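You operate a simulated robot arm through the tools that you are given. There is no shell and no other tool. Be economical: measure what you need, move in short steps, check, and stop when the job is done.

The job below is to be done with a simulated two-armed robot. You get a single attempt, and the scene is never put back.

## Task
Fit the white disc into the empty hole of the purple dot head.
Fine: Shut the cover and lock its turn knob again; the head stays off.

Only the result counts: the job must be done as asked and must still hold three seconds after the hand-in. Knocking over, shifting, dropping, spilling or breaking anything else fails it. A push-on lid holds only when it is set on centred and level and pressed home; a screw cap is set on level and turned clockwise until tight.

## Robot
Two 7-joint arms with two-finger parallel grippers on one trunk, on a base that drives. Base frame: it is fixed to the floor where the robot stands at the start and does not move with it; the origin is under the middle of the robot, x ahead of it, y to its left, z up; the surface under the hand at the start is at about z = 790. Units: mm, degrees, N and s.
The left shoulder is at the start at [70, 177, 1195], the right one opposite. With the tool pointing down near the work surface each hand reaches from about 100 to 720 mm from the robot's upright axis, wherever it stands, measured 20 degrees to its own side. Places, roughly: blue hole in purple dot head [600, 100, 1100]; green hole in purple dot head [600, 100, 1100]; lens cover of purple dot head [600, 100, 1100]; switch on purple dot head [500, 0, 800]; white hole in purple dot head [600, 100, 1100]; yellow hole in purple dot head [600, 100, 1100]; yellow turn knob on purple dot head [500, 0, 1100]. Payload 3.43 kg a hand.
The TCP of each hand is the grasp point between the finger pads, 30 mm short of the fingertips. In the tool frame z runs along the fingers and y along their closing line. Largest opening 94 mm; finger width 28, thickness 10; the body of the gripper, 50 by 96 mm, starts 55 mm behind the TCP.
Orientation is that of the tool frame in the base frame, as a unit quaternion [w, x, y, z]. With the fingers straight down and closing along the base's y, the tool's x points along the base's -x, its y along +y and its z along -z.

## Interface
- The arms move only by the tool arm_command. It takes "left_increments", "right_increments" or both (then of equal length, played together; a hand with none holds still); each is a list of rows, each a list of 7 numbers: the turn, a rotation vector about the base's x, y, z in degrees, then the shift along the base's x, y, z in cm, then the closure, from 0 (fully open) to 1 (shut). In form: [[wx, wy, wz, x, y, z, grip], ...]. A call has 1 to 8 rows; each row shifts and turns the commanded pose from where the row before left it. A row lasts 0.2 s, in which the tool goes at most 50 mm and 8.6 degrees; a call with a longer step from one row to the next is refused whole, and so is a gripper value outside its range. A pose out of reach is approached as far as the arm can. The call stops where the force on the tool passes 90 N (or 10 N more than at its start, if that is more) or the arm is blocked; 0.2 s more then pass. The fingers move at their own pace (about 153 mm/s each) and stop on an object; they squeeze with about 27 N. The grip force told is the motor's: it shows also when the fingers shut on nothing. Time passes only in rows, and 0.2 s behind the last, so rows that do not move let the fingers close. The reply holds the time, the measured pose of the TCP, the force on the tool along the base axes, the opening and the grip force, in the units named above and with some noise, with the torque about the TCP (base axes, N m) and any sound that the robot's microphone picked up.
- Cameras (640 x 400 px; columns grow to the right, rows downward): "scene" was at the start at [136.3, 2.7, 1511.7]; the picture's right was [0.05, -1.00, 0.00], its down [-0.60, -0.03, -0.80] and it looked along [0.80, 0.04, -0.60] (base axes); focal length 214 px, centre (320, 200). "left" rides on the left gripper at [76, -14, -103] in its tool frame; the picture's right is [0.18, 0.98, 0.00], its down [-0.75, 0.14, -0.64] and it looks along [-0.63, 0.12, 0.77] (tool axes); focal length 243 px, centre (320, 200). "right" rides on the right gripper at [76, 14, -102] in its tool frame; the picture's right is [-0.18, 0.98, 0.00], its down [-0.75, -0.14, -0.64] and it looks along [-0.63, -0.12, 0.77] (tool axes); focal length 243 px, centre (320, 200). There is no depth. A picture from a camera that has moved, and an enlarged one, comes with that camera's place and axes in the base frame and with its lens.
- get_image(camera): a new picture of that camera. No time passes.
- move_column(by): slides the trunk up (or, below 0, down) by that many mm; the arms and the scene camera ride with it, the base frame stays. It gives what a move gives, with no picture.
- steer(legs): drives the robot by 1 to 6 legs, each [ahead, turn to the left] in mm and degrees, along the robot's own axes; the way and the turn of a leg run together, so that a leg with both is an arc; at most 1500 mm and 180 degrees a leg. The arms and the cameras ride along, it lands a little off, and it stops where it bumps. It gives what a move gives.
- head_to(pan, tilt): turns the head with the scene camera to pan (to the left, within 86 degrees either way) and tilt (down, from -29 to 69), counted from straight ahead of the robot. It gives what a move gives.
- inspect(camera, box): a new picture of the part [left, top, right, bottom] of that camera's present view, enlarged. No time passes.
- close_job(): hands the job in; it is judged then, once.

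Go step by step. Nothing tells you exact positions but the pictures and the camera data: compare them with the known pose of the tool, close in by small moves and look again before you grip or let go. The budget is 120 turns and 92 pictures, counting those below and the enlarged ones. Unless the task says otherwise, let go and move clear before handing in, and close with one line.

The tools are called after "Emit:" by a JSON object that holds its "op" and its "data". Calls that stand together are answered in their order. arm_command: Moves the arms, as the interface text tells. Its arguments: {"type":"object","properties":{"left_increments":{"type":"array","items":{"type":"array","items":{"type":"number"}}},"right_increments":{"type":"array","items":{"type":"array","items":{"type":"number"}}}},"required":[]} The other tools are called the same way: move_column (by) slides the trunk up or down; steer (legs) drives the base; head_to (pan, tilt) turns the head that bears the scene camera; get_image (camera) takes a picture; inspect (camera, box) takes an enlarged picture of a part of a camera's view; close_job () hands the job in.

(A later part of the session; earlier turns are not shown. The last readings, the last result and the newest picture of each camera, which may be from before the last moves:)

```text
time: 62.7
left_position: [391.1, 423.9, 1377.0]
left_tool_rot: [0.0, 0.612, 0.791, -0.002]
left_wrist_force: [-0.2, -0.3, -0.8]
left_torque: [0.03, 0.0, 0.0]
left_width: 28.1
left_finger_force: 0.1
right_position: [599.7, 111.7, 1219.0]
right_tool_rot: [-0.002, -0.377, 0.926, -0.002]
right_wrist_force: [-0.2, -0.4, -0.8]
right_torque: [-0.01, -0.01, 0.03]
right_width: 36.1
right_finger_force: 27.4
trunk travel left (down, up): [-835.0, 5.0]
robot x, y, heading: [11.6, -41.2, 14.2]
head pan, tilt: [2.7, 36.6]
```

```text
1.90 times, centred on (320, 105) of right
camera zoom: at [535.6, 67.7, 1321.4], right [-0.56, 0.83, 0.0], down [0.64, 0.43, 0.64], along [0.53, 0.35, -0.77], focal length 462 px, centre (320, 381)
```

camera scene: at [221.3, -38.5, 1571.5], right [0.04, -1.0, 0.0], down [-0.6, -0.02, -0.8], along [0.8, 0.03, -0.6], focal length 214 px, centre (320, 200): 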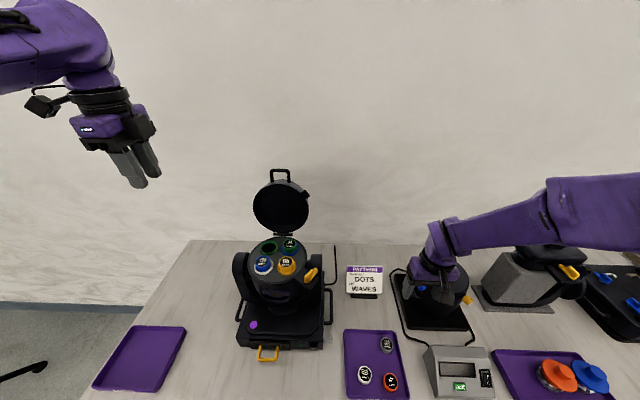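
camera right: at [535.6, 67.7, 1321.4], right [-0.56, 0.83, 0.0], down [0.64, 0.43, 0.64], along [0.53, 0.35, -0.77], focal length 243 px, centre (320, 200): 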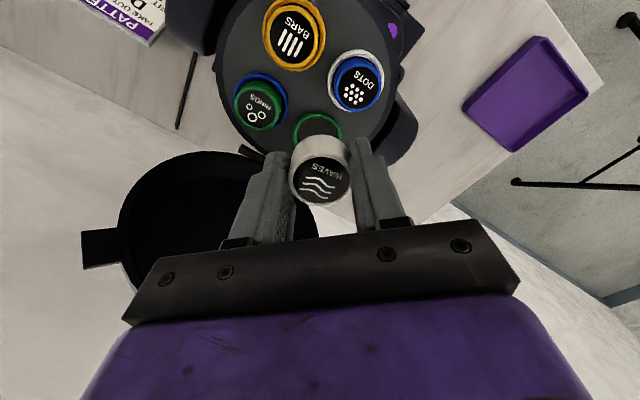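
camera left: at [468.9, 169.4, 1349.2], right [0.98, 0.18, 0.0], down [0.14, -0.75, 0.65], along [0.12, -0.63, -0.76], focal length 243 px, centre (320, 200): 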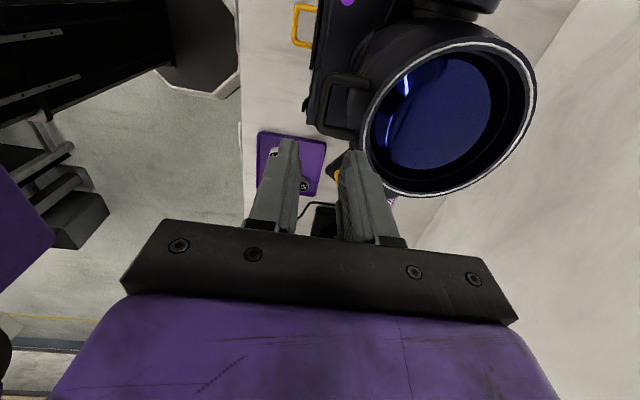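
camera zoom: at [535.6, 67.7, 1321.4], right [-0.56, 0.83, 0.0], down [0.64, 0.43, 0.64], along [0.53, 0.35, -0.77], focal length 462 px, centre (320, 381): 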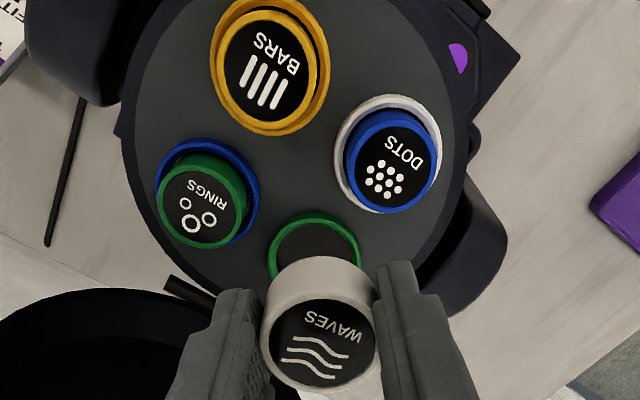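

The hole centre works out at about (619, 122, 1100). I'll hover just above it and look again.

Emit:
{"op": "arm_command", "data": {"right_increments": [[0, 0, 0, 1.0, 0.5, -1.5, 1], [0, 0, 0, 0.9, 0.5, -2, 1], [0, 0, 0, 0, 0, -2.2, 1], [0, 0, 0, 0, 0, 0, 1]]}}

Emit:
{"op": "inspect", "data": {"camera": "right", "box": [220, 40, 420, 230]}}

Emit:
{"op": "inspect", "data": {"camera": "scene", "box": [320, 170, 400, 260]}}

```text
time: 63.7
left_position: [390.8, 424.7, 1376.8]
left_tool_rot: [0.0, 0.612, 0.791, -0.002]
left_wrist_force: [-0.3, -0.8, 0.1]
left_torque: [-0.02, -0.02, 0.0]
left_width: 27.9
left_finger_force: 0.1
right_position: [617.5, 121.9, 1163.7]
right_tool_rot: [-0.002, -0.377, 0.926, -0.003]
right_wrist_force: [0.0, -0.7, -0.2]
right_torque: [-0.02, 0.0, 0.01]
right_width: 36.3
right_finger_force: 26.9
trunk travel left (down, up): [-835.0, 5.0]
robot x, y, heading: [12.7, -38.1, 14.4]
head pan, tilt: [2.7, 36.6]
```

```text
2.11 times, centred on (320, 135) of right
camera zoom: at [553.4, 77.8, 1264.4], right [-0.56, 0.83, -0.01], down [0.64, 0.43, 0.64], along [0.53, 0.35, -0.77], focal length 511 px, centre (320, 337)
```

zoom: 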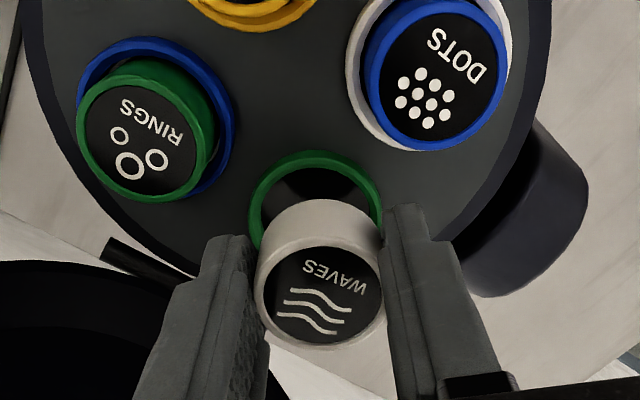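

```text
4.44 times, centred on (360, 215) of scene
camera zoom: at [143.7, -0.9, 1571.7], right [0.29, -0.96, 0.0], down [-0.57, -0.17, -0.8], along [0.77, 0.23, -0.6], focal length 953 px, centre (142, 133)
```

zoom: 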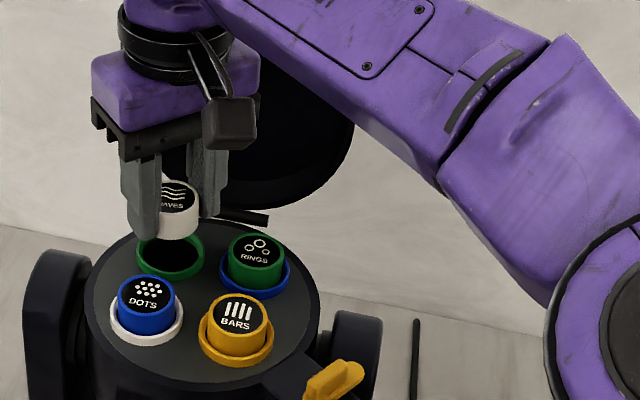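

I'm nearly aligned. A small correction of (+3.5, +1 mm) and a descent to just above the rim, then another look.

Emit:
{"op": "arm_command", "data": {"right_increments": [[0, 0, 0, 0.35, 0.1, -1, 1], [0, 0, 0, 0, 0, -1.2, 1], [0, 0, 0, 0, 0, 0, 1]]}}

Emit:
{"op": "inspect", "data": {"camera": "right", "box": [250, 80, 390, 210]}}

Emit:
{"op": "inspect", "data": {"camera": "scene", "box": [325, 190, 385, 250]}}

```text
time: 64.5
left_position: [389.8, 424.4, 1377.2]
left_tool_rot: [0.0, 0.612, 0.791, -0.002]
left_wrist_force: [-0.7, 0.4, -0.2]
left_torque: [0.0, 0.03, -0.01]
left_width: 28.1
left_finger_force: 0.0
right_position: [620.9, 122.6, 1139.8]
right_tool_rot: [-0.002, -0.378, 0.926, -0.003]
right_wrist_force: [-0.2, 1.2, -0.8]
right_torque: [0.0, 0.01, 0.03]
right_width: 36.4
right_finger_force: 26.3
trunk travel left (down, up): [-835.0, 5.0]
robot x, y, heading: [11.5, -36.5, 14.3]
head pan, tilt: [2.7, 36.6]
```

```text
3.08 times, centred on (320, 145) of right
camera zoom: at [556.7, 79.2, 1241.5], right [-0.56, 0.83, -0.01], down [0.64, 0.43, 0.64], along [0.53, 0.35, -0.77], focal length 746 px, centre (320, 369)
```

zoom: 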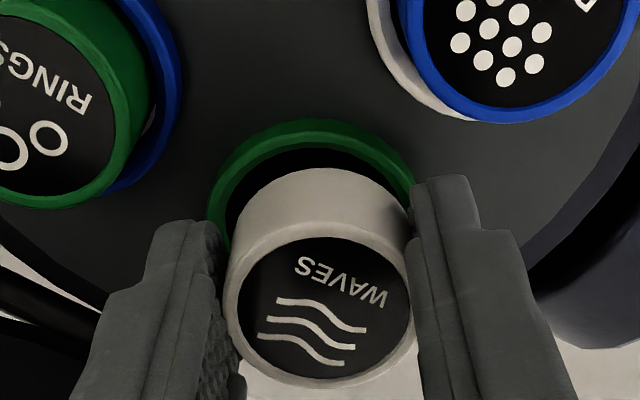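

```text
6.67 times, centred on (355, 220) of scene
camera zoom: at [143.6, -1.0, 1571.7], right [0.29, -0.96, 0.0], down [-0.57, -0.17, -0.8], along [0.77, 0.23, -0.6], focal length 1430 px, centre (87, 67)
```

zoom: 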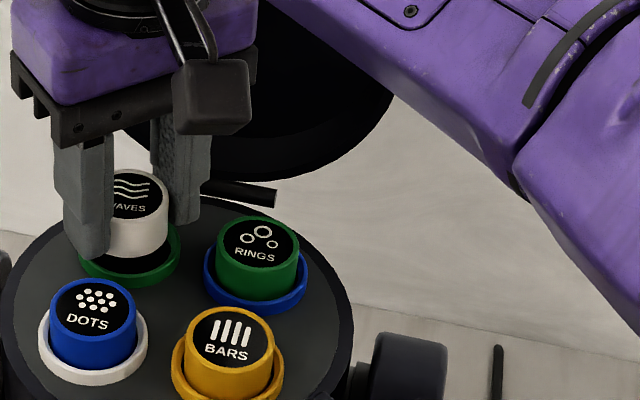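

The hole looks a touch nearer to the camera. I'll shift (−2.5, −2 mm), then lower gently while watching the force.

Emit:
{"op": "arm_command", "data": {"right_increments": [[0, 0, 0, -0.25, -0.2, 0, 1], [0, 0, 0, 0, 0, -0.4, 1], [0, 0, 0, 0, 0, -0.3, 1], [0, 0, 0, 0, 0, 0, 1]]}}

Emit:
{"op": "inspect", "data": {"camera": "right", "box": [250, 80, 390, 210]}}

Emit:
{"op": "inspect", "data": {"camera": "scene", "box": [325, 190, 385, 250]}}

```text
time: 65.5
left_position: [391.5, 424.9, 1377.0]
left_tool_rot: [0.0, 0.612, 0.791, -0.003]
left_wrist_force: [-0.3, 0.4, 0.5]
left_torque: [-0.01, 0.0, 0.0]
left_width: 28.3
left_finger_force: 0.0
right_position: [618.4, 121.0, 1133.1]
right_tool_rot: [-0.002, -0.378, 0.926, -0.003]
right_wrist_force: [0.8, 0.0, 0.0]
right_torque: [0.0, -0.02, 0.01]
right_width: 36.3
right_finger_force: 26.9
trunk travel left (down, up): [-835.0, 5.0]
robot x, y, heading: [9.6, -37.0, 14.2]
head pan, tilt: [2.7, 36.6]
```

```text
3.08 times, centred on (320, 145) of right
camera zoom: at [554.6, 77.2, 1235.3], right [-0.56, 0.83, -0.01], down [0.64, 0.43, 0.64], along [0.53, 0.35, -0.77], focal length 746 px, centre (320, 369)
```

zoom: 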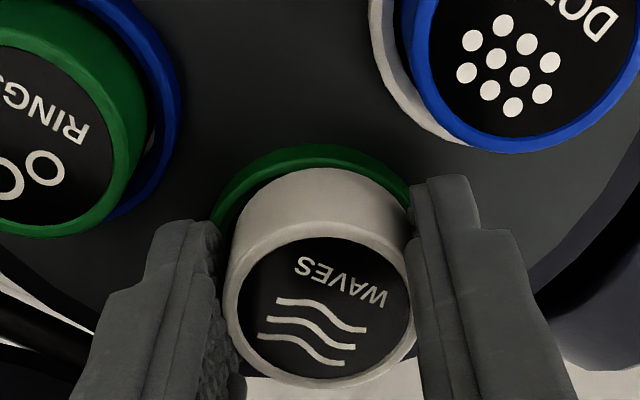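

```text
6.67 times, centred on (355, 220) of scene
camera zoom: at [143.8, -1.3, 1571.7], right [0.29, -0.96, 0.0], down [-0.57, -0.17, -0.8], along [0.77, 0.23, -0.6], focal length 1430 px, centre (87, 67)
```

zoom: 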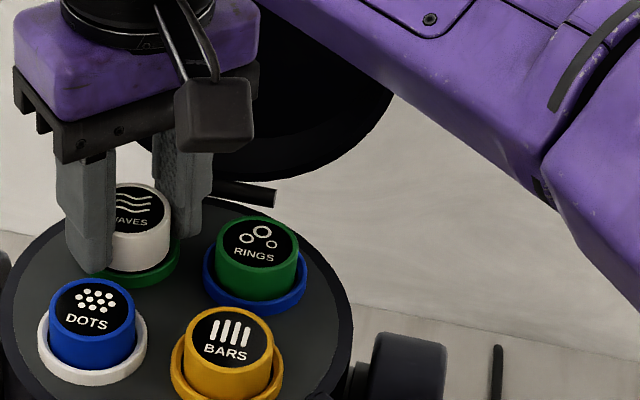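

The disc is about 6 mm from home by comparison with its neighbours. A small trim, then I press down gently.

Emit:
{"op": "arm_command", "data": {"right_increments": [[0, 0, 0, 0.05, -0.08, -0.1, 1], [0, 0, 0, 0, 0, -0.2, 1], [0, 0, 0, 0, 0, -0.2, 1], [0, 0, 0, 0, 0, -0.2, 1], [0, 0, 0, 0, 0, 0, 1]]}}

Emit:
{"op": "inspect", "data": {"camera": "right", "box": [250, 80, 390, 210]}}

Emit:
{"op": "inspect", "data": {"camera": "scene", "box": [325, 190, 385, 250]}}

```text
time: 66.7
left_position: [389.7, 424.5, 1378.3]
left_tool_rot: [0.001, 0.612, 0.791, -0.002]
left_wrist_force: [-0.4, 0.2, -0.5]
left_torque: [0.02, -0.02, 0.04]
left_width: 28.3
left_finger_force: 0.1
right_position: [616.3, 120.5, 1129.3]
right_tool_rot: [0.0, -0.378, 0.926, -0.003]
right_wrist_force: [5.8, 2.2, 20.9]
right_torque: [-0.06, 0.06, -0.05]
right_width: 36.1
right_finger_force: 26.3
trunk travel left (down, up): [-835.0, 5.0]
robot x, y, heading: [7.6, -37.5, 14.3]
head pan, tilt: [2.7, 36.6]
```

```text
3.08 times, centred on (320, 145) of right
camera zoom: at [552.4, 76.4, 1230.0], right [-0.56, 0.83, -0.01], down [0.64, 0.43, 0.64], along [0.54, 0.35, -0.77], focal length 746 px, centre (320, 369)
```

zoom: 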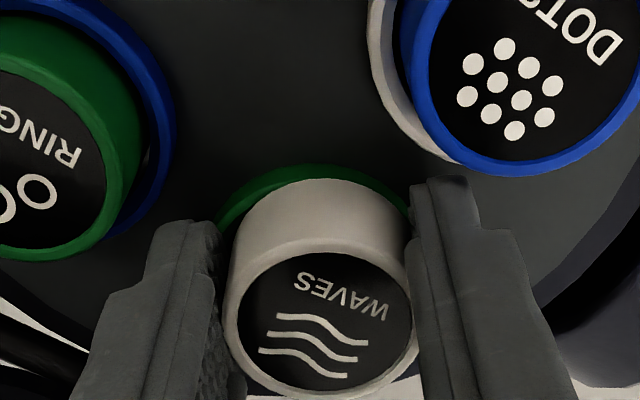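

```text
6.67 times, centred on (355, 220) of scene
camera zoom: at [141.8, -1.3, 1572.0], right [0.29, -0.96, 0.0], down [-0.57, -0.17, -0.8], along [0.77, 0.23, -0.6], focal length 1430 px, centre (87, 67)
```

zoom: 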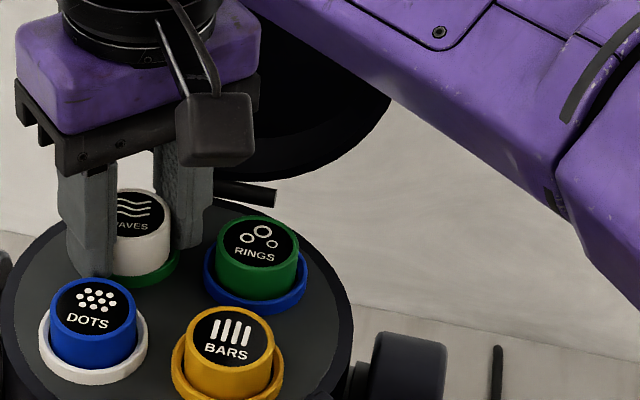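

It touched the rim at 21 N, and the pictures suggest the disc sits about 1.5 mm too far toward the front. I'll back off 1 mm, shift +x, and press again.

Emit:
{"op": "arm_command", "data": {"right_increments": [[0, 0, 0, 0.0, 0, 0.25, 1], [0, 0, 0, 0.15, 0, 0, 1], [0, 0, 0, 0, 0, -0.2, 1], [0, 0, 0, 0, 0, -0.2, 1], [0, 0, 0, 0, 0, -0.1, 1]]}}

```text
time: 67.9
left_position: [386.5, 423.6, 1379.4]
left_tool_rot: [0.001, 0.611, 0.791, -0.002]
left_wrist_force: [-0.3, -1.0, -0.2]
left_torque: [-0.03, 0.0, 0.01]
left_width: 28.2
left_finger_force: 0.0
right_position: [617.0, 119.9, 1128.2]
right_tool_rot: [0.001, -0.378, 0.926, -0.003]
right_wrist_force: [4.5, 2.3, 29.0]
right_torque: [0.2, 0.13, -0.09]
right_width: 36.1
right_finger_force: 27.2
trunk travel left (down, up): [-835.0, 5.0]
robot x, y, heading: [10.6, -36.2, 14.0]
head pan, tilt: [2.7, 36.6]
```

The reaction pushes toward +x, so I'll shift another 1.5 mm that way.

Emit:
{"op": "arm_command", "data": {"right_increments": [[0, 0, 0, 0.0, 0, 0.35, 1], [0, 0, 0, 0.2, -0.03, 0, 1], [0, 0, 0, 0, 0, -0.2, 1], [0, 0, 0, 0, 0, -0.2, 1], [0, 0, 0, 0, 0, -0.1, 1]]}}

```text
time: 69.1
left_position: [385.9, 423.9, 1379.7]
left_tool_rot: [0.001, 0.612, 0.791, -0.001]
left_wrist_force: [0.2, -0.8, 0.2]
left_torque: [0.0, 0.01, 0.01]
left_width: 28.2
left_finger_force: 0.1
right_position: [617.5, 120.3, 1127.6]
right_tool_rot: [0.002, -0.377, 0.926, -0.003]
right_wrist_force: [-1.1, 2.0, 31.9]
right_torque: [0.67, 0.31, 0.4]
right_width: 36.0
right_finger_force: 27.2
trunk travel left (down, up): [-835.0, 5.0]
robot x, y, heading: [9.1, -38.3, 14.3]
head pan, tilt: [2.7, 36.6]
```

Emit:
{"op": "inspect", "data": {"camera": "right", "box": [250, 80, 390, 210]}}

Emit:
{"op": "inspect", "data": {"camera": "scene", "box": [325, 190, 385, 250]}}

```text
3.08 times, centred on (320, 145) of right
camera zoom: at [553.5, 76.4, 1229.5], right [-0.56, 0.83, -0.01], down [0.63, 0.43, 0.64], along [0.54, 0.35, -0.77], focal length 746 px, centre (320, 369)
```

zoom: 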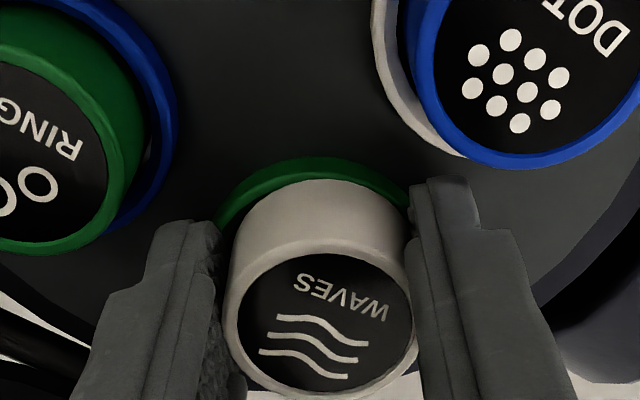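

```text
6.67 times, centred on (355, 220) of scene
camera zoom: at [137.5, -2.1, 1572.6], right [0.29, -0.96, 0.0], down [-0.57, -0.17, -0.81], along [0.77, 0.23, -0.59], focal length 1430 px, centre (87, 67)
```

zoom: 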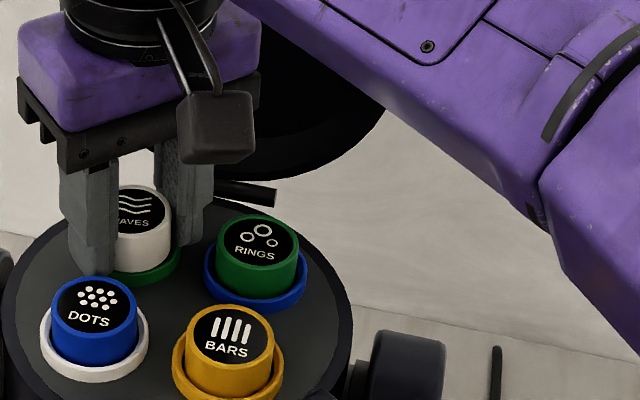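

The fingertips are now at rim height, so they are likely what is touching, with the disc already about 6 mm into the hole. I'll ease off and open slightly.

Emit:
{"op": "arm_command", "data": {"right_increments": [[0, 0, 0, 0, 0, 0.3, 1], [0, 0, 0, 0, 0, 0, 0.55], [0, 0, 0, 0, 0, 0, 0.5], [0, 0, 0, 0, 0, 2.5, 0.5], [0, 0, 0, 0, 0, 2.5, 0.5]]}}

Emit:
{"op": "inspect", "data": {"camera": "right", "box": [220, 40, 420, 230]}}

Emit:
{"op": "inspect", "data": {"camera": "scene", "box": [325, 190, 385, 250]}}

```text
time: 70.3
left_position: [388.8, 425.1, 1379.2]
left_tool_rot: [0.001, 0.613, 0.79, -0.001]
left_wrist_force: [-0.5, 0.4, -0.1]
left_torque: [0.03, -0.02, 0.0]
left_width: 28.1
left_finger_force: 0.0
right_position: [618.6, 120.4, 1177.0]
right_tool_rot: [-0.002, -0.378, 0.926, -0.004]
right_wrist_force: [0.1, 0.1, 0.2]
right_torque: [0.04, -0.03, 0.03]
right_width: 47.1
right_finger_force: 0.0
trunk travel left (down, up): [-835.0, 5.0]
robot x, y, heading: [13.2, -36.8, 14.0]
head pan, tilt: [2.7, 36.6]
```

```text
2.11 times, centred on (320, 135) of right
camera zoom: at [555.5, 76.0, 1278.5], right [-0.56, 0.83, -0.01], down [0.64, 0.43, 0.64], along [0.53, 0.35, -0.77], focal length 511 px, centre (320, 337)
```

zoom: 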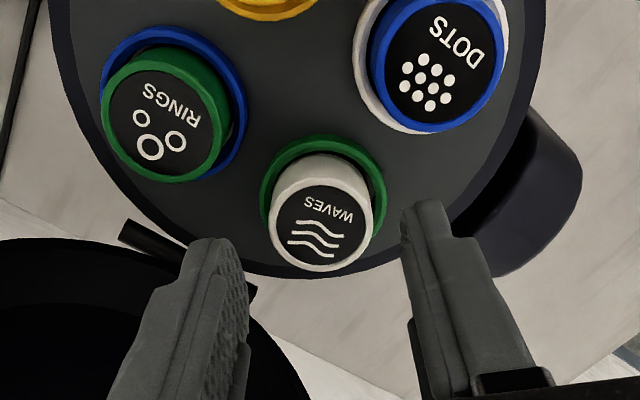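

```text
6.67 times, centred on (355, 220) of scene
camera zoom: at [141.3, -1.6, 1571.8], right [0.29, -0.96, 0.0], down [-0.57, -0.17, -0.8], along [0.77, 0.23, -0.6], focal length 1430 px, centre (87, 67)
```

zoom: 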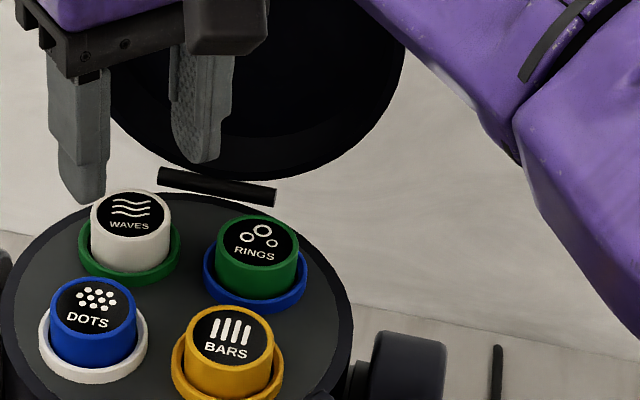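

The disc sits centred and at the same height as its neighbours. I'll make a light press with closed fingers to be sure it is home.

Emit:
{"op": "arm_command", "data": {"right_increments": [[0, 0, 0, 0, 0, 0, 1], [0, 0, 0, 0, 0, 0, 1], [0, 0, 0, 0, 0, -2, 1], [0, 0, 0, 0, 0, -1, 1], [0, 0, 0, 0, 0, -0.3, 1], [0, 0, 0, 0, 0, -0.3, 1], [0, 0, 0, 0, 0, -0.2, 1]]}}

```text
time: 71.9
left_position: [385.8, 423.9, 1378.6]
left_tool_rot: [0.001, 0.612, 0.791, -0.001]
left_wrist_force: [-0.6, -0.3, 0.1]
left_torque: [-0.02, 0.0, -0.01]
left_width: 28.3
left_finger_force: 0.1
right_position: [617.9, 118.8, 1143.0]
right_tool_rot: [0.002, -0.378, 0.926, -0.002]
right_wrist_force: [5.9, 3.6, 31.6]
right_torque: [0.42, -0.34, 0.01]
right_width: 0.0
right_finger_force: 26.8
trunk travel left (down, up): [-835.0, 5.0]
robot x, y, heading: [17.5, -41.0, 14.1]
head pan, tilt: [2.7, 36.6]
```

Home: it held at 32 N with the top at 1113. I'll withdraw the right hand and go back to the earlier base pose for shutting the cover with the left hand.

Emit:
{"op": "arm_command", "data": {"right_increments": [[0, 0, 0, 0, 0, 3, 1], [0, 0, 0, -2, -1, 4, 0.5], [0, 0, 0, -2, -3, 3, 0.5], [0, 0, 0, -2, -4, 2, 0.5], [0, 0, 0, -2, -4, 2, 0.5], [0, 0, 0, -1, -4.5, 1, 0.5], [0, 0, 0, 0, -4.5, 1, 0.5], [0, 0, 0, 0, -4.5, 1, 0.5]]}}

Emit:
{"op": "steer", "data": {"legs": [[0, -14.5], [68, 0]]}}

Emit:
{"op": "get_image", "data": {"camera": "scene"}}

```text
time: 73.7
left_position: [389.6, 422.3, 1378.5]
left_tool_rot: [0.0, 0.612, 0.791, 0.0]
left_wrist_force: [-0.8, 0.6, 0.3]
left_torque: [0.06, -0.04, 0.02]
left_width: 28.1
left_finger_force: 0.0
right_position: [530.2, -139.1, 1309.2]
right_tool_rot: [-0.001, -0.377, 0.926, -0.002]
right_wrist_force: [-0.4, 0.3, 0.2]
right_torque: [0.06, 0.01, -0.03]
right_width: 47.0
right_finger_force: 0.1
trunk travel left (down, up): [-835.0, 5.0]
robot x, y, heading: [13.9, -40.5, 14.2]
head pan, tilt: [2.7, 36.6]
```

```text
time: 75.5
left_position: [543.7, 315.1, 1385.9]
left_tool_rot: [0.006, 0.706, 0.708, 0.004]
left_wrist_force: [-0.3, 0.1, 0.0]
left_torque: [0.03, -0.1, 0.02]
left_width: 28.2
left_finger_force: 0.1
right_position: [541.3, -264.4, 1315.2]
right_tool_rot: [0.005, -0.259, 0.966, -0.005]
right_wrist_force: [-1.1, 0.1, 0.6]
right_torque: [0.01, -0.07, -0.01]
right_width: 46.9
right_finger_force: 0.1
trunk travel left (down, up): [-835.0, 5.0]
robot x, y, heading: [80.0, -39.3, -0.3]
head pan, tilt: [2.7, 36.6]
```

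```text
17 pictures are left
camera scene: at [198.8, -35.4, 1573.3], right [0.04, -1.0, 0.0], down [-0.59, -0.03, -0.81], along [0.81, 0.03, -0.59], focal length 214 px, centre (320, 200)
```

scene: 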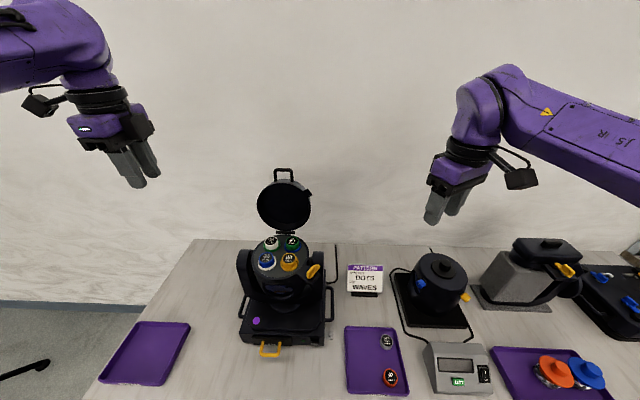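

The cover stands as before, with its bar near (738, 95, 1283). I'll bring the left hand alongside at that height, opened to straddle it.

Emit:
{"op": "arm_command", "data": {"left_increments": [[0, 0, 0, 2.9, -2.1, -1.6, 0.47], [0, 0, 0, 2.9, -2.1, -1.6, 0.47], [0, 0, 0, 2.9, -2.1, -1.6, 0.47], [0, 0, 0, 2.9, -2.1, -1.6, 0.47], [0, 0, 0, 2.6, -1.3, -1.1, 0.47], [0, 0, 0, 2.6, -1.3, -1.1, 0.47], [0, 0, 0, 2.6, -1.3, -1.1, 0.47], [0, 0, 0, 0, 0, 0, 0.47]]}}

Emit:
{"op": "get_image", "data": {"camera": "left"}}

```text
time: 77.3
left_position: [733.7, 200.9, 1289.8]
left_tool_rot: [0.001, 0.707, 0.708, -0.001]
left_wrist_force: [-0.2, -0.6, 0.4]
left_torque: [0.02, 0.0, 0.0]
left_width: 49.8
left_finger_force: 0.1
left hand out of reach, approached as far as the arm can: row 7
right_position: [551.7, -262.1, 1310.7]
right_tool_rot: [0.0, -0.258, 0.966, -0.004]
right_wrist_force: [-0.3, 0.4, -1.0]
right_torque: [-0.03, -0.01, 0.01]
right_width: 46.9
right_finger_force: 0.1
trunk travel left (down, up): [-835.0, 5.0]
robot x, y, heading: [78.5, -39.9, -0.3]
head pan, tilt: [2.7, 36.6]
```

```text
16 pictures are left
camera left: at [718.8, 278.6, 1392.0], right [0.98, 0.19, 0.0], down [0.14, -0.75, 0.65], along [0.12, -0.63, -0.76], focal length 243 px, centre (320, 200)
```

left: 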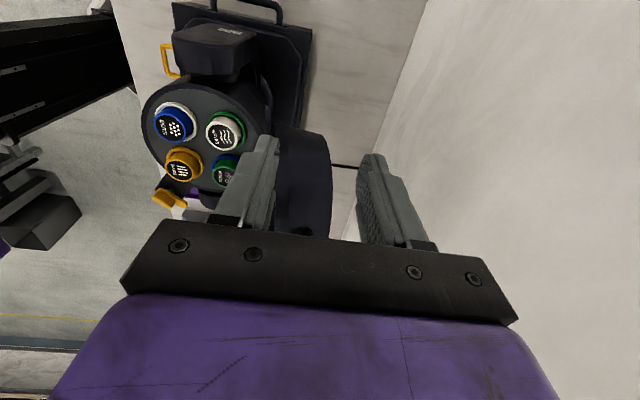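

I'll slide sideways over the bar.

Emit:
{"op": "arm_command", "data": {"left_increments": [[0, 0, 0, 0, -3, 0, 0.47], [0, 0, 0, 0, -3, 0, 0.47], [0, 0, 0, 0, -3, 0, 0.47], [0, 0, 0, 0, -1.4, 0, 0.47], [0, 0, 0, 0, 0, 0, 0.47]]}}

Emit:
{"op": "get_image", "data": {"camera": "left"}}

Emit:
{"op": "inspect", "data": {"camera": "scene", "box": [240, 120, 340, 210]}}

```text
time: 78.5
left_position: [729.1, 105.8, 1284.7]
left_tool_rot: [0.002, 0.706, 0.708, 0.0]
left_wrist_force: [0.5, 1.1, 0.0]
left_torque: [-0.02, -0.02, -0.02]
left_width: 49.7
left_finger_force: 0.1
left hand out of reach, approached as far as the arm can: row 2, 3, 4
right_position: [554.9, -264.4, 1309.8]
right_tool_rot: [0.0, -0.259, 0.966, -0.004]
right_wrist_force: [-0.5, 0.0, -0.7]
right_torque: [-0.03, 0.03, 0.0]
right_width: 46.9
right_finger_force: 0.1
trunk travel left (down, up): [-835.0, 5.0]
robot x, y, heading: [80.3, -40.1, -0.3]
head pan, tilt: [2.7, 36.6]
```

```text
15 pictures are left
camera left: at [713.6, 182.8, 1386.8], right [0.98, 0.19, 0.0], down [0.14, -0.75, 0.65], along [0.12, -0.63, -0.76], focal length 243 px, centre (320, 200)
```

left: 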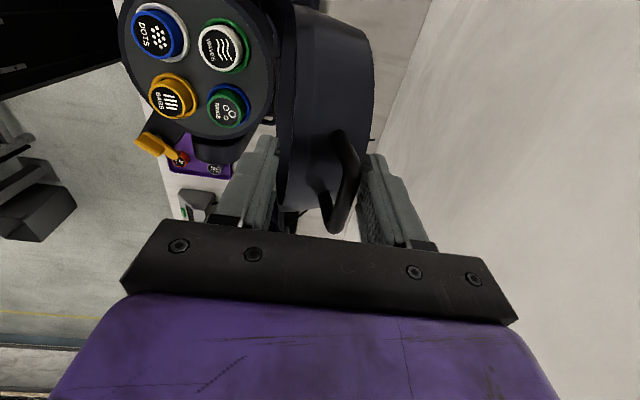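

```text
4.44 times, centred on (290, 165) of scene
camera zoom: at [215.3, -35.6, 1571.7], right [0.04, -1.0, 0.0], down [-0.6, -0.03, -0.8], along [0.8, 0.03, -0.6], focal length 953 px, centre (453, 356)
```

zoom: 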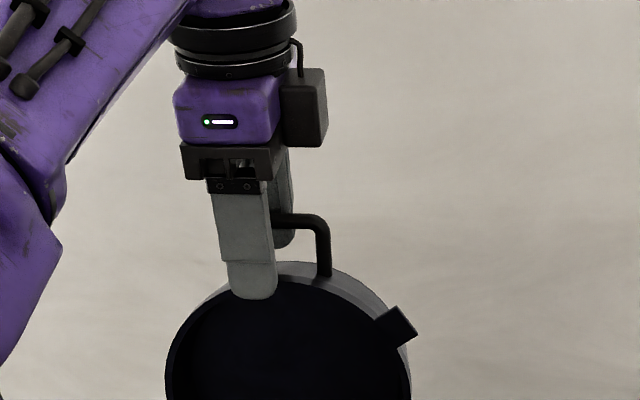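

The bar is between the fingers. I'll pull the cover forward to about vertical first, then grip at a comfortable height.

Emit:
{"op": "arm_command", "data": {"left_increments": [[0, 0, 0, -1, -0.5, 0.3, 0.47], [0, 0, 0, -1.2, -0.4, 0.4, 0.47], [0, 0, 0, -1.2, 0, 0.4, 0.47], [0, 0, 0, -1.2, 0, 0.3, 0.55], [0, 0, 0, 0, 0, 0, 0.65], [0, 0, 0, 0, 0, 0, 0.65]]}}

Emit:
{"op": "get_image", "data": {"camera": "left"}}

```text
time: 79.9
left_position: [682.8, 97.3, 1297.7]
left_tool_rot: [0.001, 0.706, 0.708, 0.0]
left_wrist_force: [0.7, 0.7, -0.1]
left_torque: [-0.03, 0.02, -0.04]
left_width: 33.4
left_finger_force: 0.5
right_position: [554.4, -263.9, 1309.2]
right_tool_rot: [-0.001, -0.259, 0.966, -0.002]
right_wrist_force: [0.3, 0.2, 0.6]
right_torque: [0.01, -0.01, -0.02]
right_width: 47.1
right_finger_force: 0.1
trunk travel left (down, up): [-835.0, 5.0]
robot x, y, heading: [80.8, -37.7, -0.2]
head pan, tilt: [2.7, 36.6]
```

```text
13 pictures are left
camera left: at [668.5, 174.0, 1400.4], right [0.98, 0.19, 0.0], down [0.14, -0.75, 0.65], along [0.12, -0.63, -0.76], focal length 243 px, centre (320, 200)
```

left: 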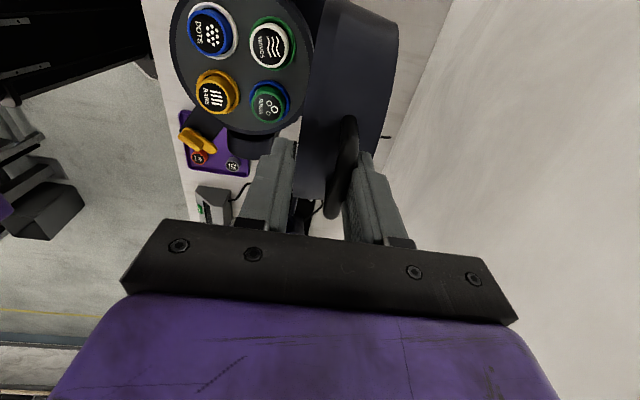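

The bar rests on the rear finger near vertical. I'll grip it now.

Emit:
{"op": "arm_command", "data": {"left_increments": [[0, 0, 0, 0, 0, 0, 1], [0, 0, 0, 0, 0, 0, 1], [0, 0, 0, 0, 0, 0, 1]]}}

```text
time: 80.7
left_position: [681.2, 96.5, 1296.5]
left_tool_rot: [0.002, 0.707, 0.708, -0.001]
left_wrist_force: [0.3, 0.0, 3.2]
left_torque: [-0.02, -0.01, 0.43]
left_width: 9.5
left_finger_force: 43.1
right_position: [554.2, -263.3, 1309.3]
right_tool_rot: [-0.001, -0.259, 0.966, -0.002]
right_wrist_force: [0.9, -0.2, 0.1]
right_torque: [0.01, -0.02, -0.02]
right_width: 47.0
right_finger_force: 0.1
trunk travel left (down, up): [-835.0, 5.0]
robot x, y, heading: [78.6, -38.6, -0.2]
head pan, tilt: [2.7, 36.6]
```

Gripped. I need the base about 100 mm further back for the low end of the arc, so I'll shuttle: back 50 mm, swing the cover back with the arm, then back 50 mm again.

Emit:
{"op": "steer", "data": {"legs": [[-48, 0]]}}

Emit:
{"op": "arm_command", "data": {"left_increments": [[0, 0, 0, 1.2, 0, 0.1, 1], [0, 0, 0, 1.2, 0, 0, 1], [0, 0, 0, 1.2, 0, 0, 1], [0, 0, 0, 1.2, 0, -0.1, 1], [0, 0, 0, 0, 0, 0, 1]]}}

Emit:
{"op": "steer", "data": {"legs": [[-48, 0]]}}

```text
time: 81.7
left_position: [635.8, 97.2, 1294.5]
left_tool_rot: [-0.001, 0.706, 0.708, -0.002]
left_wrist_force: [4.7, -4.6, -21.3]
left_torque: [0.13, -0.28, 0.56]
left_width: 9.9
left_finger_force: 43.7
right_position: [507.2, -263.2, 1309.4]
right_tool_rot: [-0.001, -0.259, 0.966, -0.003]
right_wrist_force: [-1.5, -0.5, 0.5]
right_torque: [-0.02, -0.02, 0.02]
right_width: 47.2
right_finger_force: 0.0
trunk travel left (down, up): [-835.0, 5.0]
robot x, y, heading: [32.3, -38.5, -0.1]
head pan, tilt: [2.7, 36.6]
```

```text
time: 82.9
left_position: [666.7, 96.1, 1300.4]
left_tool_rot: [0.002, 0.707, 0.707, 0.0]
left_wrist_force: [-0.9, -1.4, 22.0]
left_torque: [-0.54, -0.04, 0.61]
left_width: 9.5
left_finger_force: 43.3
left hand out of reach, approached as far as the arm can: row 4
right_position: [502.4, -264.4, 1311.1]
right_tool_rot: [0.001, -0.259, 0.966, -0.004]
right_wrist_force: [-0.4, 0.1, -0.1]
right_torque: [-0.02, 0.0, -0.04]
right_width: 47.3
right_finger_force: 0.0
trunk travel left (down, up): [-835.0, 5.0]
robot x, y, heading: [31.9, -43.0, -0.4]
head pan, tilt: [2.7, 36.6]
```

```text
time: 83.8
left_position: [624.4, 96.9, 1292.4]
left_tool_rot: [-0.002, 0.707, 0.707, -0.005]
left_wrist_force: [7.7, -7.7, -22.2]
left_torque: [0.4, -0.25, 0.6]
left_width: 10.0
left_finger_force: 44.0
right_position: [461.4, -263.2, 1307.8]
right_tool_rot: [-0.001, -0.259, 0.966, -0.002]
right_wrist_force: [0.3, -0.1, 0.2]
right_torque: [-0.02, -0.01, -0.02]
right_width: 46.9
right_finger_force: 0.1
trunk travel left (down, up): [-835.0, 5.0]
robot x, y, heading: [-15.0, -38.2, -0.4]
head pan, tilt: [2.7, 36.6]
```

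Now I'll lower along the arc.

Emit:
{"op": "arm_command", "data": {"left_increments": [[0, 0, 0, -2.05, 0, -1.0, 1], [0, 0, 0, -2.4, 0, -1.2, 1], [0, 0, 0, -2.2, 0, -1.5, 1], [0, 0, 0, -2.0, 0, -1.8, 1], [0, 0, 0, -1.7, 0, -2.06, 1], [0, 0, 0, -1.4, 0, -2.28, 1], [0, 0, 0, 0, 0, 0, 1]]}}

Emit:
{"op": "get_image", "data": {"camera": "scene"}}

```text
time: 85.4
left_position: [507.5, 95.6, 1193.9]
left_tool_rot: [-0.002, 0.707, 0.707, -0.004]
left_wrist_force: [5.0, -8.2, -4.7]
left_torque: [-1.1, -0.13, 0.96]
left_width: 10.3
left_finger_force: 44.2
right_position: [460.0, -264.8, 1308.6]
right_tool_rot: [0.0, -0.259, 0.966, -0.002]
right_wrist_force: [0.8, 0.1, 0.4]
right_torque: [0.03, 0.02, -0.01]
right_width: 47.0
right_finger_force: 0.1
trunk travel left (down, up): [-835.0, 5.0]
robot x, y, heading: [-14.3, -38.3, -0.4]
head pan, tilt: [2.7, 36.6]
```

```text
12 pictures are left
camera scene: at [122.2, -38.1, 1571.4], right [0.04, -1.0, 0.0], down [-0.6, -0.02, -0.8], along [0.8, 0.03, -0.6], focal length 214 px, centre (320, 200)
```

scene: 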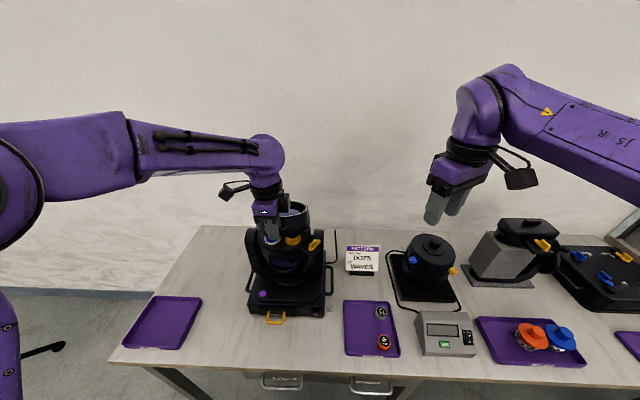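

Emit:
{"op": "arm_command", "data": {"left_increments": [[0, 0, 0, -1.2, 0, -2.3, 1], [0, 0, 0, -0.75, 0, -2.4, 1], [0, 0, 0, -0.25, 0, -1.0, 1], [0, 0, 0, 0, 0, -0.4, 1], [0, 0, 0, 0, 0, -0.3, 1], [0, 0, 0, 0, 0, 0, 1]]}}

Emit:
{"op": "inspect", "data": {"camera": "scene", "box": [240, 180, 350, 290]}}

```text
time: 86.8
left_position: [485.5, 94.4, 1130.5]
left_tool_rot: [-0.002, 0.707, 0.707, -0.004]
left_wrist_force: [15.8, -7.9, 6.5]
left_torque: [-0.24, -0.26, 1.11]
left_width: 9.9
left_finger_force: 44.3
right_position: [462.0, -265.8, 1307.7]
right_tool_rot: [-0.002, -0.259, 0.966, -0.001]
right_wrist_force: [0.5, 0.6, -0.5]
right_torque: [-0.02, 0.01, -0.02]
right_width: 46.9
right_finger_force: 0.0
trunk travel left (down, up): [-835.0, 5.0]
robot x, y, heading: [-17.6, -37.3, -0.5]
head pan, tilt: [2.7, 36.6]
```

```text
3.64 times, centred on (295, 235) of scene
camera zoom: at [123.8, -38.6, 1571.4], right [0.04, -1.0, 0.0], down [-0.6, -0.02, -0.8], along [0.8, 0.03, -0.6], focal length 780 px, centre (411, 73)
```

zoom: 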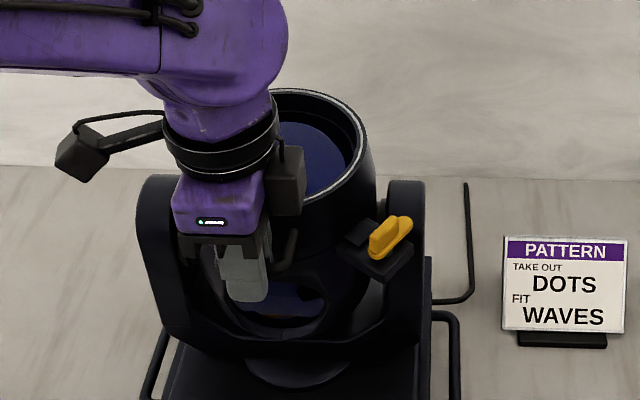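

The cover looks closed. I'll press a little to feel the stop.

Emit:
{"op": "arm_command", "data": {"left_increments": [[0, 0, 0, -0.1, 0, -0.3, 1], [0, 0, 0, 0, 0, -0.2, 1], [0, 0, 0, 0, 0, 0, 1]]}}

```text
time: 87.6
left_position: [486.1, 94.9, 1129.2]
left_tool_rot: [0.002, 0.707, 0.708, -0.002]
left_wrist_force: [25.9, -2.7, 38.0]
left_torque: [-0.13, -0.34, 0.96]
left_width: 10.4
left_finger_force: 43.8
right_position: [461.0, -265.8, 1309.4]
right_tool_rot: [-0.002, -0.259, 0.966, -0.002]
right_wrist_force: [1.1, 0.5, -0.1]
right_torque: [0.01, -0.01, 0.02]
right_width: 47.1
right_finger_force: 0.1
trunk travel left (down, up): [-835.0, 5.0]
robot x, y, heading: [-15.7, -37.1, -0.1]
head pan, tilt: [2.7, 36.6]
```

Firm stop, so the cover is shut. I'll release the bar and lift away, then back off 85 mm to the pose that worked for the knob.

Emit:
{"op": "arm_command", "data": {"left_increments": [[0, 0, 0, 0.1, 0, 0.4, 1], [0, 0, 0, 0, 0, 0, 0.72], [0, 0, 0, 0, 0, 0, 0.72], [0, 0, 0, 0, 0, 3, 0.72], [0, 0, 0, 0, 0, 4, 0.72], [0, 0, 0, 0, 0, 4, 0.72]]}}

Emit:
{"op": "steer", "data": {"legs": [[-86, 0]]}}

Emit:
{"op": "arm_command", "data": {"left_increments": [[0, 0, 7.5, 1.6, -1.2, 0, 0.71], [0, 0, 7.5, 1.6, -1.2, 0, 0.71], [0, 0, 7.5, 1.6, -1.2, 0, 0.71], [0, 0, 7.5, 1.6, -1.2, 0, 0.71], [0, 0, 7.5, 1.6, -1.2, 0, 0.71], [0, 0, 7.5, 1.6, -1.2, 0, 0.71], [0, 0, 7.5, 1.6, -1.2, 0, 0.71]]}}

```text
time: 89.0
left_position: [479.9, 96.9, 1240.8]
left_tool_rot: [-0.003, 0.707, 0.707, -0.004]
left_wrist_force: [0.7, 0.3, 0.2]
left_torque: [0.01, 0.0, 0.02]
left_width: 26.2
left_finger_force: 0.0
right_position: [457.8, -262.4, 1310.7]
right_tool_rot: [0.0, -0.259, 0.966, -0.003]
right_wrist_force: [0.3, 0.0, -0.3]
right_torque: [0.03, 0.0, 0.01]
right_width: 47.2
right_finger_force: 0.1
trunk travel left (down, up): [-835.0, 5.0]
robot x, y, heading: [-16.5, -36.6, -0.2]
head pan, tilt: [2.7, 36.6]
```

```text
time: 90.0
left_position: [401.7, 96.7, 1237.8]
left_tool_rot: [-0.004, 0.708, 0.706, -0.005]
left_wrist_force: [-0.1, 0.3, 0.0]
left_torque: [0.03, 0.02, 0.01]
left_width: 26.1
left_finger_force: 0.1
right_position: [378.2, -264.2, 1307.3]
right_tool_rot: [-0.003, -0.258, 0.966, -0.002]
right_wrist_force: [0.3, 0.3, -0.1]
right_torque: [0.06, 0.01, -0.04]
right_width: 46.9
right_finger_force: 0.0
trunk travel left (down, up): [-835.0, 5.0]
robot x, y, heading: [-100.5, -36.3, -0.4]
head pan, tilt: [2.7, 36.6]
```

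```text
time: 91.7
left_position: [509.6, 10.3, 1240.7]
left_tool_rot: [-0.001, 0.321, 0.947, -0.004]
left_wrist_force: [1.0, 0.3, -0.2]
left_torque: [-0.01, 0.0, -0.01]
left_width: 27.1
left_finger_force: 0.0
right_position: [373.4, -264.7, 1308.4]
right_tool_rot: [-0.001, -0.258, 0.966, -0.002]
right_wrist_force: [-0.4, 0.3, 1.0]
right_torque: [-0.03, -0.01, 0.02]
right_width: 46.7
right_finger_force: 0.0
trunk travel left (down, up): [-835.0, 5.0]
robot x, y, heading: [-102.8, -39.1, -0.2]
head pan, tilt: [2.7, 36.6]
```

Emit:
{"op": "arm_command", "data": {"left_increments": [[0, 0, 0, 0.8, -0.25, -2.5, 0.71], [0, 0, 0, 0.75, -0.25, -2.5, 0.71], [0, 0, 0, 0, 0, -3, 0.71], [0, 0, 0, 0, 0, 0, 0.71]]}}

Emit:
{"op": "inspect", "data": {"camera": "left", "box": [220, 60, 420, 240]}}

```text
time: 92.7
left_position: [522.7, 5.8, 1161.4]
left_tool_rot: [0.001, 0.322, 0.947, -0.004]
left_wrist_force: [-0.8, 0.1, 0.0]
left_torque: [-0.01, 0.0, -0.01]
left_width: 27.4
left_finger_force: 0.0
right_position: [372.1, -262.8, 1310.1]
right_tool_rot: [-0.001, -0.258, 0.966, -0.004]
right_wrist_force: [-1.2, -0.6, -0.2]
right_torque: [0.0, -0.01, -0.01]
right_width: 46.9
right_finger_force: 0.1
trunk travel left (down, up): [-835.0, 5.0]
robot x, y, heading: [-103.1, -38.0, -0.3]
head pan, tilt: [2.7, 36.6]
```

```text
2.22 times, centred on (320, 150) of left
camera zoom: at [453.9, 42.0, 1264.7], right [0.45, 0.89, -0.01], down [0.68, -0.34, 0.64], along [0.57, -0.3, -0.77], focal length 539 px, centre (320, 311)
```

zoom: 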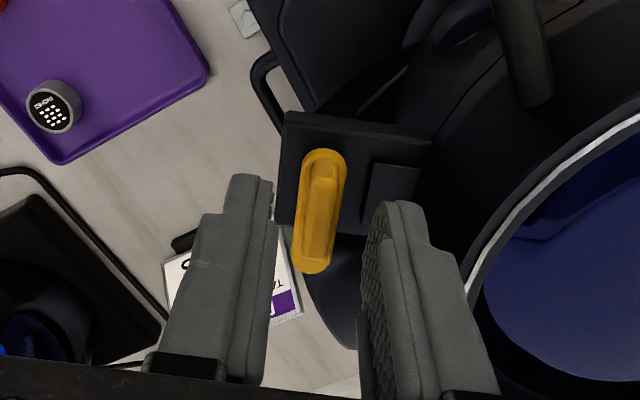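

Aligned. I'll descend, grip and turn back counterclockwise 36°.

Emit:
{"op": "arm_command", "data": {"left_increments": [[0, 0, 0, 0.2, 0, -1.4, 0.71], [0, 0, 0, 0, 0, -1.4, 0.71], [0, 0, 0, 0, 0, 0, 1], [0, 0, 0, 0, 0, 0, 1]]}}

Emit:
{"op": "arm_command", "data": {"left_increments": [[0, 0, 6, -0.04, -0.06, 0, 1], [0, 0, 6, -0.04, -0.06, 0, 1], [0, 0, 6, -0.03, -0.07, 0, 1], [0, 0, 6, -0.02, -0.07, 0, 1], [0, 0, 6, -0.01, -0.07, 0, 1], [0, 0, 6, 0.0, -0.07, 0, 1]]}}

```text
time: 93.7
left_position: [525.9, 6.5, 1134.8]
left_tool_rot: [0.001, 0.323, 0.946, -0.004]
left_wrist_force: [-2.4, -2.1, -1.5]
left_torque: [-0.1, -0.47, 0.84]
left_width: 9.6
left_finger_force: 43.6
right_position: [372.9, -264.4, 1308.7]
right_tool_rot: [-0.002, -0.258, 0.966, -0.004]
right_wrist_force: [-0.2, 0.6, 1.0]
right_torque: [0.02, -0.01, -0.01]
right_width: 47.0
right_finger_force: 0.0
trunk travel left (down, up): [-835.0, 5.0]
robot x, y, heading: [-102.7, -37.7, -0.4]
head pan, tilt: [2.7, 36.6]
```

```text
time: 95.0
left_position: [523.1, 1.5, 1133.7]
left_tool_rot: [0.003, 0.013, 1.0, -0.003]
left_wrist_force: [1.6, -6.7, 15.2]
left_torque: [0.33, 0.96, -0.07]
left_width: 8.9
left_finger_force: 42.4
right_position: [371.0, -265.7, 1309.4]
right_tool_rot: [0.0, -0.259, 0.966, -0.002]
right_wrist_force: [-0.4, 0.7, 0.5]
right_torque: [0.0, 0.02, -0.03]
right_width: 47.1
right_finger_force: 0.0
trunk travel left (down, up): [-835.0, 5.0]
robot x, y, heading: [-103.2, -39.7, -0.2]
head pan, tilt: [2.7, 36.6]
```

Emit:
{"op": "arm_command", "data": {"left_increments": [[0, 0, 5, 0, -0.06, 0, 1], [0, 0, 5, 0.01, -0.06, 0, 1]]}}

```text
time: 95.7
left_position: [522.9, 0.4, 1133.7]
left_tool_rot: [0.004, -0.075, 0.997, -0.003]
left_wrist_force: [2.8, -4.9, 17.2]
left_torque: [0.36, -0.46, -0.08]
left_width: 8.9
left_finger_force: 42.7
right_position: [370.7, -265.1, 1310.9]
right_tool_rot: [0.0, -0.258, 0.966, -0.003]
right_wrist_force: [0.0, 0.1, 0.0]
right_torque: [0.0, -0.01, 0.0]
right_width: 47.0
right_finger_force: 0.2
trunk travel left (down, up): [-835.0, 5.0]
robot x, y, heading: [-101.0, -39.2, -0.1]
head pan, tilt: [2.7, 36.6]
```

Still in reach, so I'll continue with the left hand.

Emit:
{"op": "arm_command", "data": {"left_increments": [[0, 0, 5, 0.01, -0.06, 0, 1], [0, 0, 5, 0.015, -0.06, 0, 1], [0, 0, 5, 0.02, -0.055, 0, 1]]}}

```text
time: 96.5
left_position: [522.3, -0.9, 1134.1]
left_tool_rot: [0.004, -0.204, 0.979, -0.002]
left_wrist_force: [3.1, -7.1, 15.6]
left_torque: [0.7, -0.94, -0.1]
left_width: 8.8
left_finger_force: 42.7
right_position: [370.9, -267.2, 1310.8]
right_tool_rot: [0.002, -0.258, 0.966, -0.003]
right_wrist_force: [0.2, 0.4, -0.4]
right_torque: [0.0, 0.0, 0.03]
right_width: 47.3
right_finger_force: 0.1
trunk travel left (down, up): [-835.0, 5.0]
robot x, y, heading: [-103.0, -40.0, -0.1]
head pan, tilt: [2.7, 36.6]
```

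Emit:
{"op": "arm_command", "data": {"left_increments": [[0, 0, 5, 0.025, -0.055, 0, 1], [0, 0, 5, 0.03, -0.05, 0, 1], [0, 0, 5, 0.035, -0.05, 0, 1]]}}

Emit:
{"op": "arm_command", "data": {"left_increments": [[0, 0, 5, 0.04, -0.045, 0, 1], [0, 0, 5, 0.04, -0.04, 0, 1], [0, 0, 5, 0.045, -0.04, 0, 1]]}}

Emit:
{"op": "inspect", "data": {"camera": "left", "box": [220, 60, 420, 240]}}

```text
time: 97.2
left_position: [524.6, -4.1, 1134.0]
left_tool_rot: [0.005, -0.33, 0.944, -0.003]
left_wrist_force: [6.2, -7.4, 22.7]
left_torque: [-0.16, 0.64, -0.07]
left_width: 8.7
left_finger_force: 42.7
right_position: [370.3, -266.6, 1309.6]
right_tool_rot: [0.001, -0.258, 0.966, -0.002]
right_wrist_force: [0.2, -0.2, -1.1]
right_torque: [-0.03, 0.03, -0.02]
right_width: 47.2
right_finger_force: 0.0
trunk travel left (down, up): [-835.0, 5.0]
robot x, y, heading: [-100.3, -39.7, -0.0]
head pan, tilt: [2.7, 36.6]
```

```text
time: 98.0
left_position: [526.6, -5.0, 1133.1]
left_tool_rot: [0.005, -0.45, 0.893, -0.003]
left_wrist_force: [8.2, -9.0, 26.3]
left_torque: [-0.42, 0.61, -0.09]
left_width: 9.1
left_finger_force: 42.8
right_position: [371.5, -267.1, 1310.3]
right_tool_rot: [0.0, -0.257, 0.966, -0.002]
right_wrist_force: [0.1, 0.6, 0.6]
right_torque: [0.01, 0.01, -0.01]
right_width: 47.1
right_finger_force: 0.0
trunk travel left (down, up): [-835.0, 5.0]
robot x, y, heading: [-100.5, -37.9, -0.4]
head pan, tilt: [2.7, 36.6]
```

```text
2.22 times, centred on (320, 150) of left
camera zoom: at [490.8, -75.0, 1236.7], right [-0.9, 0.44, -0.01], down [0.33, 0.69, 0.65], along [0.29, 0.58, -0.76], focal length 539 px, centre (320, 311)
```

zoom: 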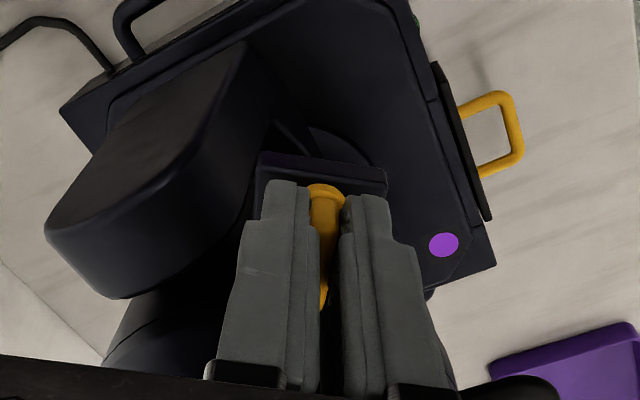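

Yaw is now 53.5°, the original locked angle. I'll turn a bit more to feel the stop.

Emit:
{"op": "arm_command", "data": {"left_increments": [[0, 0, 2.5, 0.02, -0.02, 0.1, 1], [0, 0, 2, 0.02, -0.02, 0, 1], [0, 0, 0, 0, 0, 0, 1]]}}

```text
time: 98.8
left_position: [526.7, -6.5, 1134.4]
left_tool_rot: [0.005, -0.484, 0.875, -0.002]
left_wrist_force: [7.7, -9.5, 21.1]
left_torque: [0.73, -0.03, -0.99]
left_width: 9.1
left_finger_force: 43.2
right_position: [371.6, -267.7, 1309.9]
right_tool_rot: [0.0, -0.258, 0.966, -0.002]
right_wrist_force: [-0.3, -1.0, 0.3]
right_torque: [0.0, 0.03, -0.01]
right_width: 46.8
right_finger_force: 0.0
trunk travel left (down, up): [-835.0, 5.0]
robot x, y, heading: [-100.5, -41.8, -0.4]
head pan, tilt: [2.7, 36.6]
```

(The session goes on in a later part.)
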